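You operate a simulated robot arm through the tools that you are given. There is no shell and no other tool. Be economical: measure what you need, move in short steps, check, and stop when the job is done.

You run a simulated robot arm. Do the job below in one go: nothing can be reset, and whatever is moved stays where it is left.

TASK
Fetch the brown leg sample and stand it on the purple spill pad.

It is judged by the outcome, as a careful person would: the job done as asked, and still so three seconds after it is handed in. It fails if anything else is knocked over, pushed out of place, dropped, spilled or broken.

THE ROBOT
A 6-joint arm with a two-finger parallel gripper, fixed in place. Base frame: the origin is at the foot of the arm, x ahead of it, y to its left, z up; the work surface is at about z = 0. Readings come in m, rad, newtons and seconds.
With the tool pointing down near the work surface it reaches from about 0.14 to 0.58 m from the base axis. Its first joint turns from -1.152 to 1.152 rad. Payload 2.1 kg.
The TCP is the grasp point between the finger pads, 0.03 m short of the fingertips. In the tool frame z runs along the fingers and y along their closing line. The gripper opens to 0.094 m. The fingers are 0.028 m wide and 0.01 m thick; the gripper's body (0.05 by 0.096 m) begins 0.055 m behind the TCP.
Orientation is that of the tool frame in the base frame, as a unit quaternion [x, y, z, w]. With the fingers straight down and closing along the base's y, the tool's x points along the base's -x, its y along +y and its z along -z.

THE INTERFACE
- The arm moves only by the tool step_arm. Its argument "increments" is a list of rows, each an object of numbers (a shift or turn left out is 0, a gripper value left out holds the last): "ax", "ay", "az": the turn, a rotation vector about the base's x, y, z in rad; "tx", "ty", "tz": the shift along the base's x, y, z in m; "gripper": the opening, from 0 (shut) to 1 (fully open). In form: [{"ax": .., "ay": .., "az": .., "tx": .., "ty": .., "tz": .., "gripper": ..}, ...]. A call has 1 to 10 rows; each row is the pose to reach, as a shift and turn from the pose commanded when the call began. Each row takes 0.2 s and may step no farther than 0.05 m and 0.15 rad from the row before; otherwise, or with a gripper value out of range, the whole call is refused. A pose out of reach is approached as far as the arm can. The call stops where the force on the tool passes 40 N (or 10 N more than at its start, if that is more) or the arm is blocked; 0.2 s more then pass. The fingers move at their own pace (about 0.072 m/s each) and stop on an object; they squeeze with about 28 N. The grip force told is the motor's: it shows also when the fingers shut on nothing. Time passes only in rows, and 0.2 s behind the last, so rows that repeat a pose let the fingers close. The reply holds the time, the measured pose of the TCP, the force on the tool along the base axes, the opening and the grip force, in the units named above and with some noise, and new pictures: "pictures" is both (left out), scene, wrist or none.
- Cameras (640 x 400 px; columns grow to the right, rows downward): "scene" is fixed at [0.0633, -0.3784, 0.4837]; the picture's right is [0.70, -0.71, 0.00], its down [-0.41, -0.41, -0.81] and it looks along [0.58, 0.57, -0.58] (base axes); focal length 316 px, centre (320, 200). "wrist" rides on the gripper at [0.076, 0.014, -0.103] in the tool frame; the picture's right is [-0.18, 0.98, 0.00], its down [-0.75, -0.14, -0.64] and it looks along [-0.63, -0.12, 0.77] (tool axes); focal length 243 px, centre (320, 200).
- point_at(camera, pixels): for up to 12 pixels [column, row] of the newest picture of that camera ("zoom" is the newest enlarged one), the place [x, y, z] in the base frame of the surface seen there, good to about 0.002 m. The clock stands still meanwhile.
- close_up(camera, box): a new picture of the part [left, top, right, bottom] of that camera's present view, enlarged. The clock stands still meanwhile.
- sign_off(): hands the job in; it is judged then, once.

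Go step by step. Measure first, check grasps and placings, and put right what went wrong. The budget is 60 turns and 170 pictures, counting those below and the enlarged ones. Unless the task says otherwise, let go and move clear before handing in, and close with one line.

The tools are called as a command line: name --argument value ..., lists and objects as JSON in quotes. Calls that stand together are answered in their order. step_arm: Moves the arm, as the interface text tells. Its arguments: {"type":"object","properties":{"increments":{"type":"array","items":{"type":"object","properties":{"ax":{"type":"number"},"ay":{"type":"number"},"az":{"type":"number"},"tx":{"type":"number"},"ty":{"type":"number"},"tz":{"type":"number"},"gripper":{"type":"number"}}}},"pictures":{"type":"string","enum":["both","scene","wrist","none"]}},"required":["increments"]} The other tools are called the same way: point_at (camera, pixels) gives the place of the surface under pixels of a picture; close_up (camera, box) takes an enlarged picture of a part of a camera's view; sign_off () hands the job in.

At the start:

```text
t: 0.0
ee_pos: [0.2821, -0.1005, 0.2909]
ee_rot: [0.0, 1.0, 0.0, 0.001]
wrist_force: [0.4, -0.5, 0.2]
opening: 0.094
finger_force: 0.0
```

scene: 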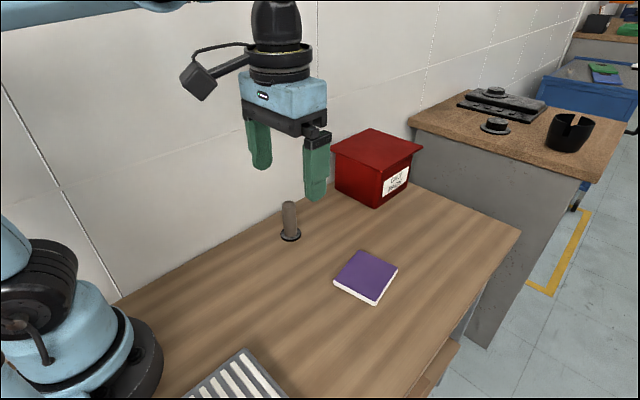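
wrist: 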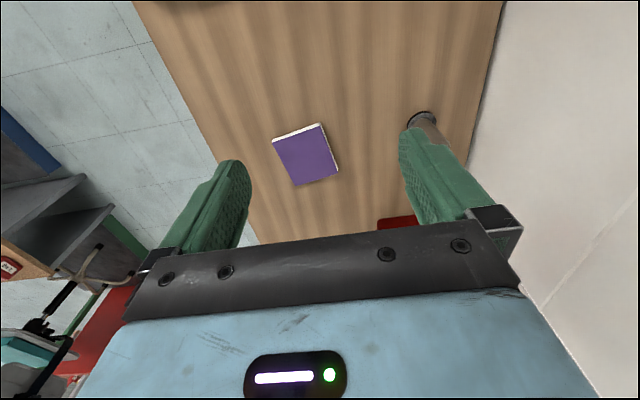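

The scene shows a brownish-grey post at about (289,220) on a dark base, the purple pad at (365,277), and a red box at (375,165). I'll enlarge that area first.

close_up --camera "scene" --box '[240, 180, 420, 310]'

point_at --camera "scene" --pixels '[[289, 203], [289, 220], [290, 240], [282, 236], [300, 236], [365, 251], [333, 281], [377, 304], [398, 268], [365, 277], [340, 180], [332, 145]]'

```text
3.08 times, centred on (330, 245) of scene
```

zoom: 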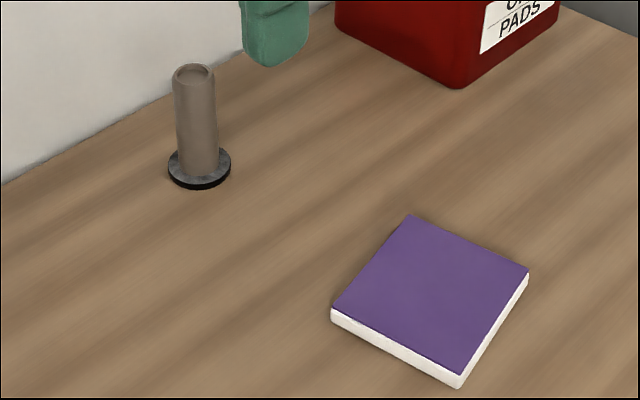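

```text
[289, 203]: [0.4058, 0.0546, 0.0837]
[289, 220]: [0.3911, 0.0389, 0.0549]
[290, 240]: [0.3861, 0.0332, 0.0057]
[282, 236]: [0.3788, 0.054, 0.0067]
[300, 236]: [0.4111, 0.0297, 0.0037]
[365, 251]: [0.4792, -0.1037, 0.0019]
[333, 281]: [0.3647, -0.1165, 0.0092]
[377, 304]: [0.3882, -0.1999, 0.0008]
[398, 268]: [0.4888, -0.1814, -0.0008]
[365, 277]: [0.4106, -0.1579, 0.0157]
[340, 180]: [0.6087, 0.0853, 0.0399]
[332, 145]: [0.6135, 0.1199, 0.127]
```

The post is at about (0.395, 0.045), roughly 0.09 m tall, with a dark foot. I'll enlarge the post and measure it more closely, and look at the front area for other candidates.

close_up --camera "scene" --box '[160, 320, 320, 400]'

close_up --camera "wrist" --box '[380, 80, 480, 160]'

close_up --camera "scene" --box '[266, 194, 314, 248]'

```text
4.00 times, centred on (240, 360) of scene
```

zoom: 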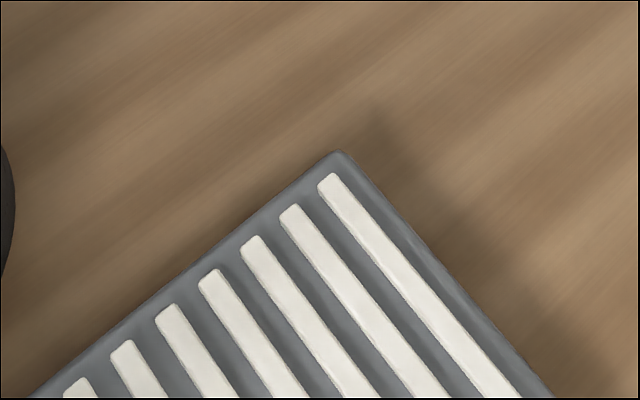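

```text
5.00 times, centred on (430, 120) of wrist
```

zoom: 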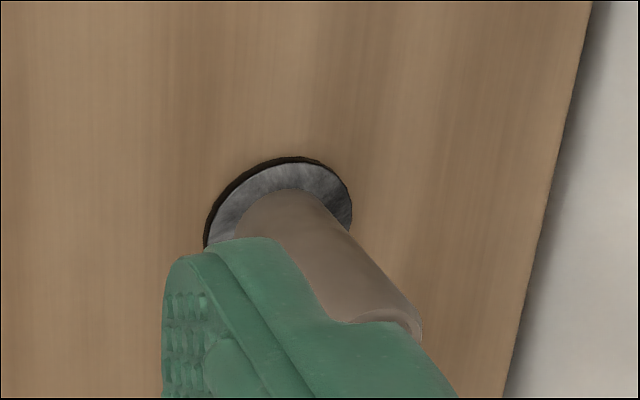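

```text
7.41 times, centred on (290, 221) of scene
```

zoom: 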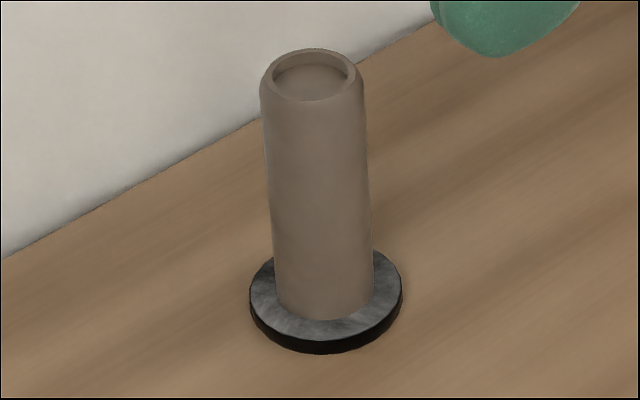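

The sample is a brown tube with a steel and rubber foot, upright and hollow-topped. I'll measure its rim, foot and the wall.

point_at --camera "zoom" --pixels '[[264, 80], [312, 106], [358, 80], [310, 50], [312, 80], [320, 200], [275, 200], [366, 200], [330, 330], [258, 290], [395, 290], [150, 168]]'

point_at --camera "scene" --pixels '[[364, 253], [336, 281], [375, 299], [395, 268], [365, 277], [230, 200], [260, 220]]'

```text
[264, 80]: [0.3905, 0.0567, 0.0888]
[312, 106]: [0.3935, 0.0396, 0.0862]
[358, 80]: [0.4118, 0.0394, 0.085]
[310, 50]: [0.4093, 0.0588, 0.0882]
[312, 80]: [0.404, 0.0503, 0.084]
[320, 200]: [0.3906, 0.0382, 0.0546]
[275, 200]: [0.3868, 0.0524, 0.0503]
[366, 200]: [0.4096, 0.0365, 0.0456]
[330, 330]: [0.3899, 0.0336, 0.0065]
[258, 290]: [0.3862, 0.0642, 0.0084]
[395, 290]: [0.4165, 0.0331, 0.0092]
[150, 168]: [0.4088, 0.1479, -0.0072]
```

```text
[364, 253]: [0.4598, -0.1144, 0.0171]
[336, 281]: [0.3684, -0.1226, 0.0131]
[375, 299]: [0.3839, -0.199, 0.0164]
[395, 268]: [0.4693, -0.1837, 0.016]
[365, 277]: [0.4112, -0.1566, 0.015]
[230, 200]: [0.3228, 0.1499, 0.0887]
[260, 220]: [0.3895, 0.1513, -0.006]
```

Tube centre is about (0.401, 0.048), top z 0.088, diameter about 0.027. The pad centre is about (0.420, -0.155), top z 0.0155, and the wall is at y=0.15. I'm moving above the tube with fingers open.

step_arm --increments '[{"tx": 0.024, "ty": 0.03, "tz": -0.015, "gripper": 1}, {"tx": 0.048, "ty": 0.06, "tz": -0.03}, {"tx": 0.072, "ty": 0.09, "tz": -0.05}, {"tx": 0.096, "ty": 0.12, "tz": -0.07}, {"tx": 0.119, "ty": 0.1485, "tz": -0.1}, {"tx": 0.119, "ty": 0.1485, "tz": -0.12}, {"tx": 0.119, "ty": 0.1485, "tz": -0.12}]'

```text
t: 1.6
ee_pos: [0.4015, 0.0499, 0.1707]
ee_rot: [0.001, 1.0, 0.001, 0.002]
wrist_force: [0.2, 0.3, 0.4]
opening: 0.0938
finger_force: 0.1
```

scene: 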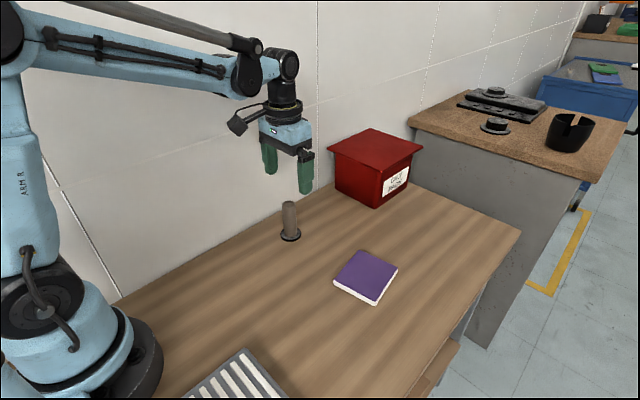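
wrist: 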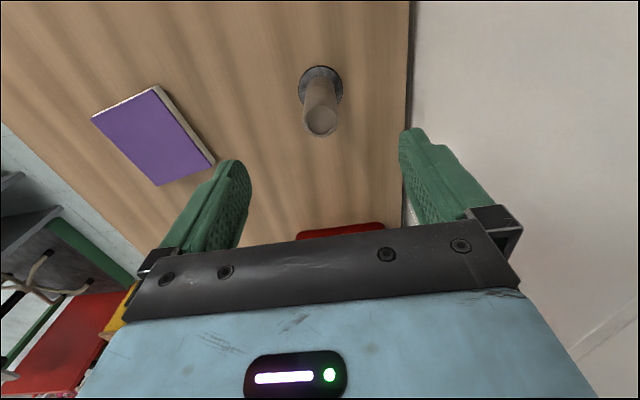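

The tube (320,105 in the wrist view) sits between the fingers at (0.4015, 0.05). I'm descending to z≈0.053.

step_arm --increments '[{"tz": -0.03, "ty": -0.001}, {"tz": -0.06, "ty": -0.001}, {"tz": -0.09, "ty": -0.001}, {"tz": -0.118, "ty": -0.001}, {"tz": -0.118, "ty": -0.001}]'

```text
t: 2.8
ee_pos: [0.4009, 0.0481, 0.0533]
ee_rot: [0.0, 1.0, -0.001, 0.002]
wrist_force: [-0.3, -0.1, 0.3]
opening: 0.0942
finger_force: 0.0
```

scene: 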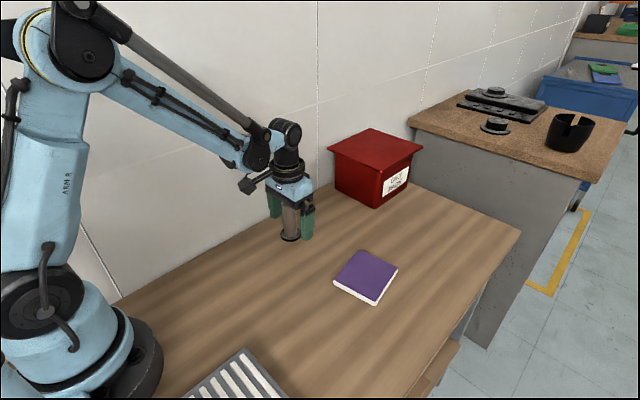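
wrist: 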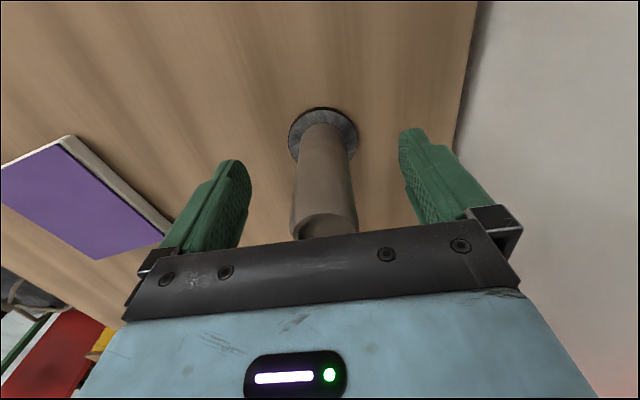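

The tube is centred between the open fingers. I'm closing.

step_arm --increments '[{"gripper": 0.2}, {"gripper": 0.2}, {"gripper": 0.2}, {"gripper": 0}, {"gripper": 0}]'

```text
t: 4.0
ee_pos: [0.4007, 0.0475, 0.0532]
ee_rot: [-0.001, 1.0, -0.001, 0.001]
wrist_force: [0.2, -0.5, 0.0]
opening: 0.0294
finger_force: 28.2
```

scene: 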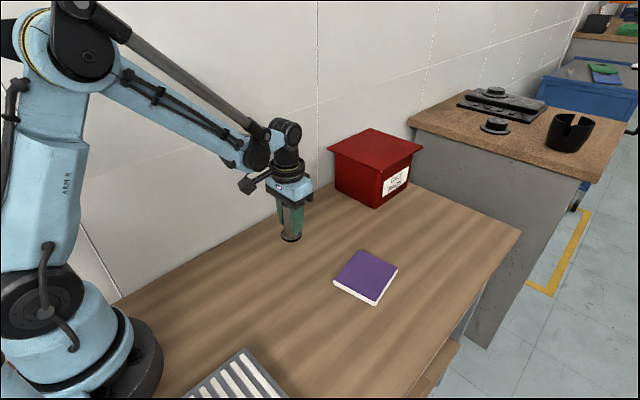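
wrist: 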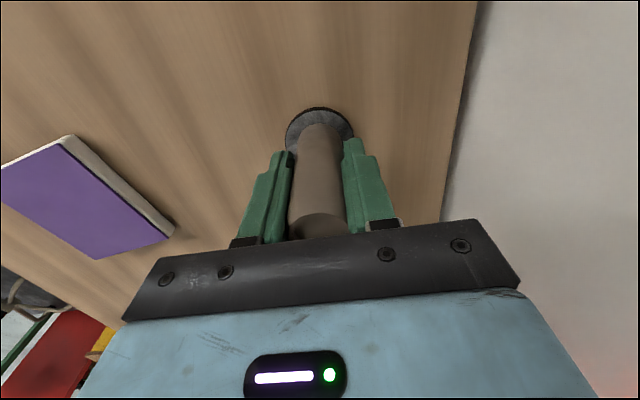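

The fingers hold at 0.029 m with 28 N, so the tube is gripped. I'll lift a little, slowly, and check the foot comes along.

step_arm --increments '[{"tz": 0.005}, {"tz": 0.015}, {"tz": 0.03}, {"tz": 0.05}, {"tz": 0.05}]'

close_up --camera "scene" --box '[240, 150, 340, 250]'

```text
t: 5.2
ee_pos: [0.4013, 0.0469, 0.104]
ee_rot: [0.0, 1.0, 0.001, 0.001]
wrist_force: [0.0, 0.5, -0.6]
opening: 0.0295
finger_force: 27.7
```

scene: 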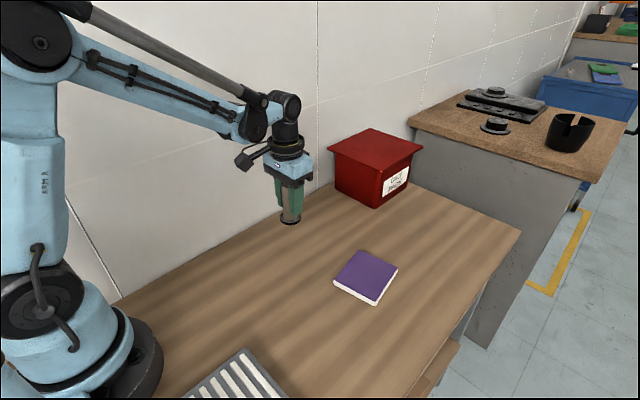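
wrist: 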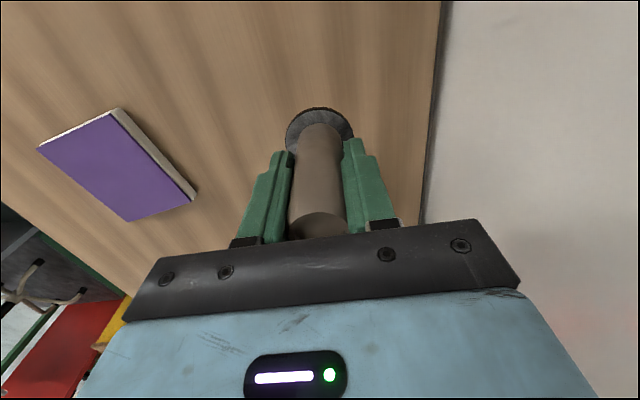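

```text
4.00 times, centred on (290, 200) of scene
```

zoom: 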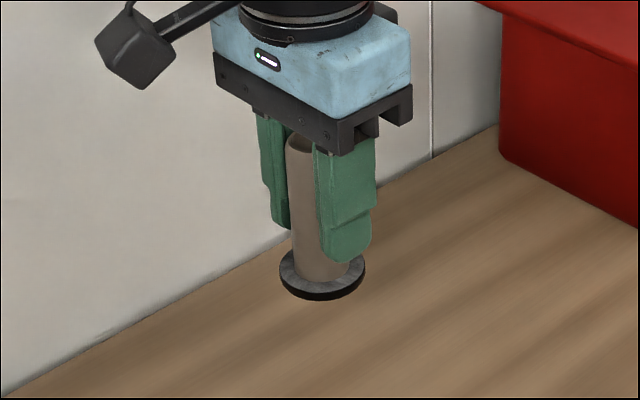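

The leg with its foot has lifted cleanly, with the foot bottom at z≈0.05. I'm carrying it over the pad centre.

step_arm --increments '[{"tx": 0.002, "ty": -0.015, "tz": 0.005}, {"tx": 0.005, "ty": -0.045, "tz": 0.005}, {"tx": 0.008, "ty": -0.08, "tz": 0.005}, {"tx": 0.011, "ty": -0.115, "tz": 0.005}, {"tx": 0.014, "ty": -0.15, "tz": 0.005}, {"tx": 0.017, "ty": -0.185, "tz": 0.005}, {"tx": 0.019, "ty": -0.202, "tz": 0.005}, {"tx": 0.019, "ty": -0.202, "tz": 0.0}, {"tx": 0.019, "ty": -0.202, "tz": 0.0}]'

close_up --camera "scene" --box '[310, 200, 430, 310]'

```text
t: 7.2
ee_pos: [0.4201, -0.1561, 0.1021]
ee_rot: [0.001, 1.0, 0.0, 0.0]
wrist_force: [-0.4, -0.2, -1.3]
opening: 0.0295
finger_force: 28.0
```

scene: 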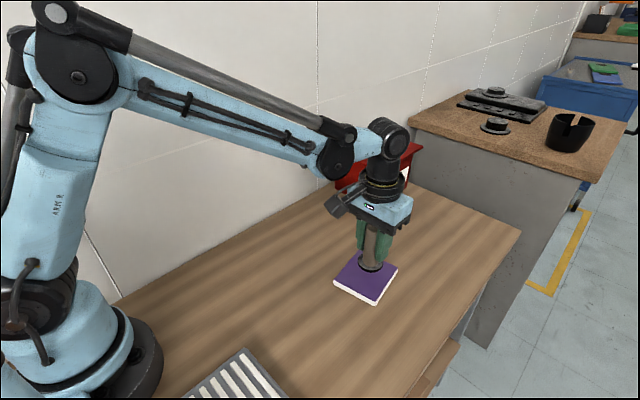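
wrist: 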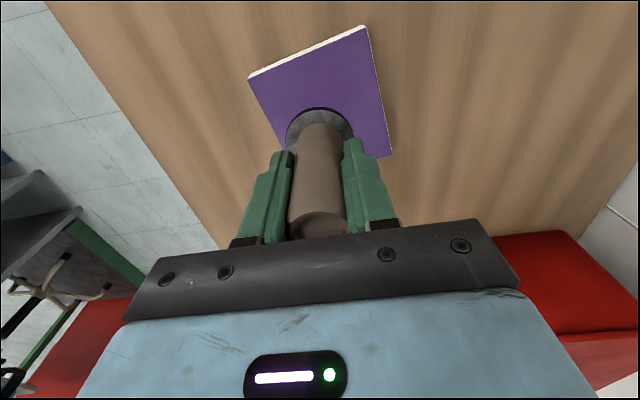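

```text
3.64 times, centred on (370, 255) of scene
```

zoom: 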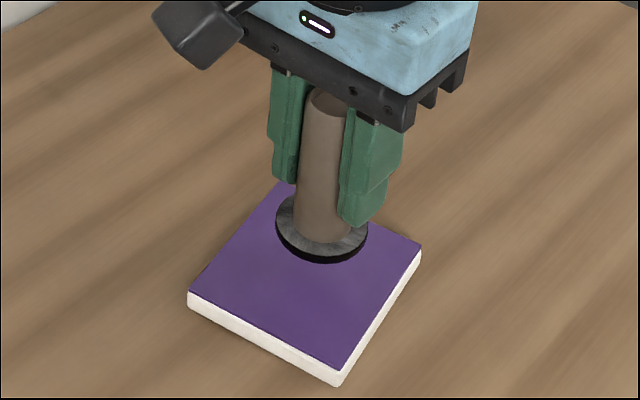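

The foot is over the pad, about 0.033 m above its top. I'm lowering most of the way, then creeping down to feel for contact.

step_arm --increments '[{"tz": -0.012}, {"tz": -0.022}, {"tz": -0.028}, {"tz": -0.03}, {"tz": -0.032}, {"tz": -0.033}, {"tz": -0.033}]'

close_up --camera "scene" --box '[310, 200, 430, 310]'

```text
t: 8.8
ee_pos: [0.4204, -0.1552, 0.0694]
ee_rot: [0.0, 1.0, 0.0, 0.001]
wrist_force: [0.1, -0.5, 14.4]
opening: 0.0293
finger_force: 28.9
```

scene: 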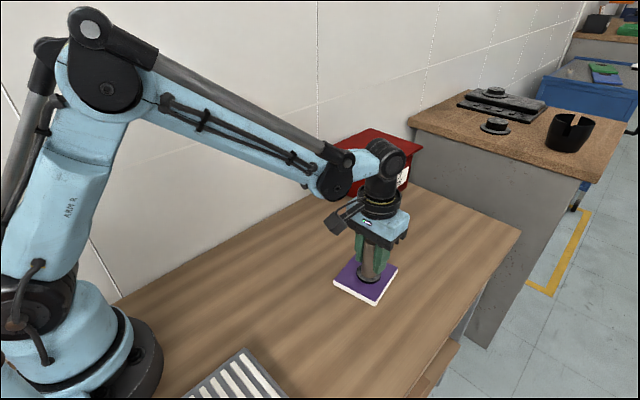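
wrist: 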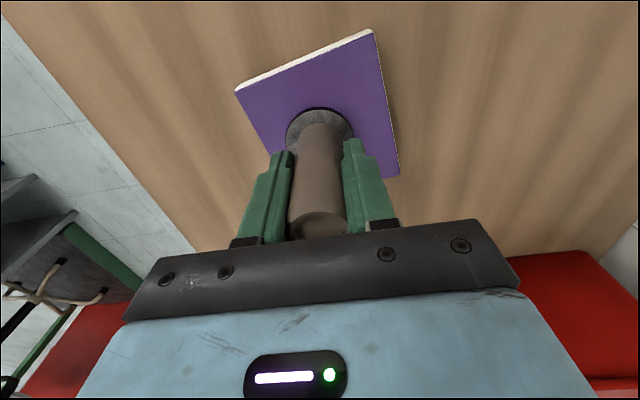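

```text
3.64 times, centred on (370, 255) of scene
```

zoom: 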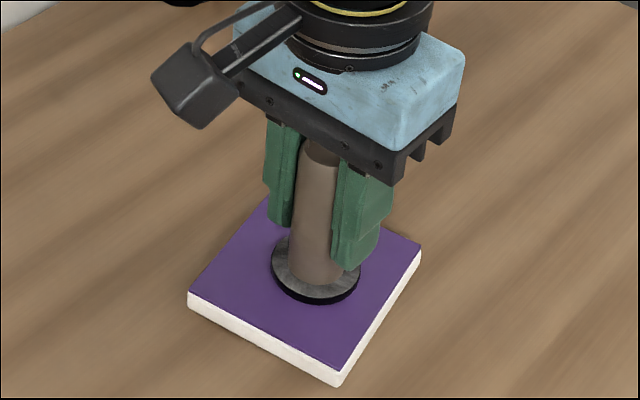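

Upward force of 14 N shows the foot resting on the pad, near its centre. I'll relieve the load slightly and open the fingers.

step_arm --increments '[{"tz": 0.0007}, {"tz": 0.0007, "gripper": 0.45}, {"tz": 0.0007, "gripper": 0.6}, {"tz": 0.0007, "gripper": 1}, {"tz": 0.0007, "gripper": 1}, {"tz": 0.0007, "gripper": 1}]'

```text
t: 10.2
ee_pos: [0.4204, -0.1551, 0.0714]
ee_rot: [-0.001, 1.0, 0.0, 0.001]
wrist_force: [0.4, 0.4, 0.6]
opening: 0.0939
finger_force: 0.0
```

scene: 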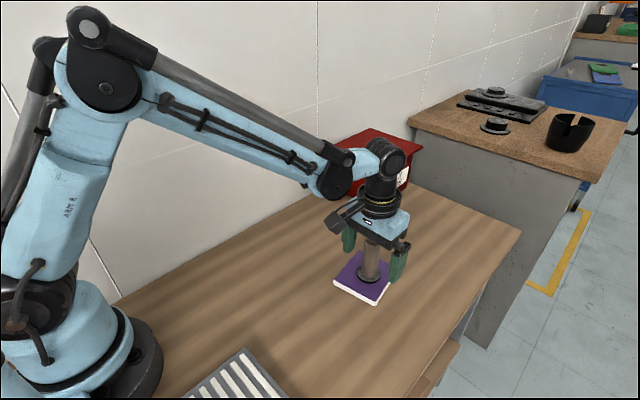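
wrist: 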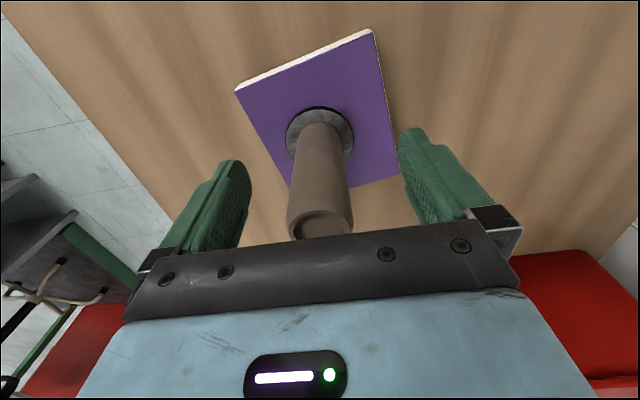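

The fingers are fully open and the leg stands alone on the pad. I'm rising straight up, clear of it.

step_arm --increments '[{"tz": 0.015}, {"tz": 0.04}, {"tz": 0.075}, {"tz": 0.11}, {"tz": 0.145}, {"tz": 0.16}, {"tz": 0.16}]'

close_up --camera "scene" --box '[310, 200, 430, 310]'

```text
t: 11.8
ee_pos: [0.4212, -0.1554, 0.2333]
ee_rot: [0.0, 1.0, 0.0, 0.001]
wrist_force: [-0.7, 1.3, -0.1]
opening: 0.0941
finger_force: 0.2
```

scene: 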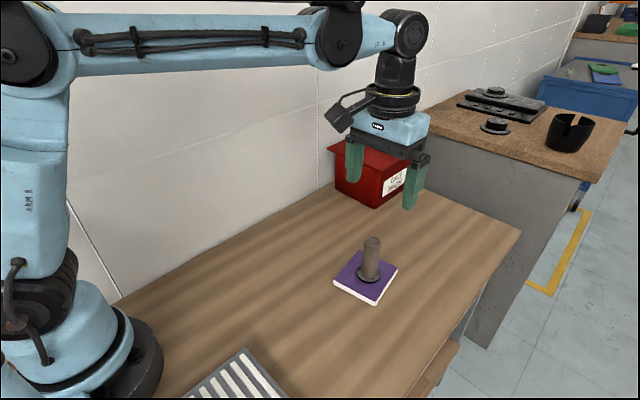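
wrist: 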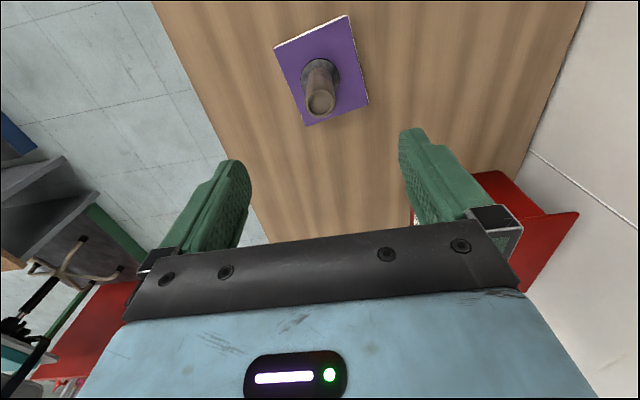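

```text
3.64 times, centred on (370, 255) of scene
```

zoom: 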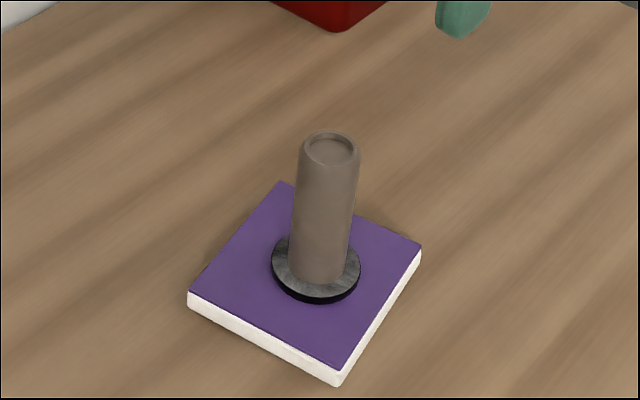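

The leg stands upright at the pad's centre (368,272), the pad hasn't moved, and the gripper is clear. I'm handing in.

sign_off

```text
The job is handed in.
```

The brown leg sample is standing upright at the centre of the purple spill pad; the gripper is open and clear, and nothing else was touched.
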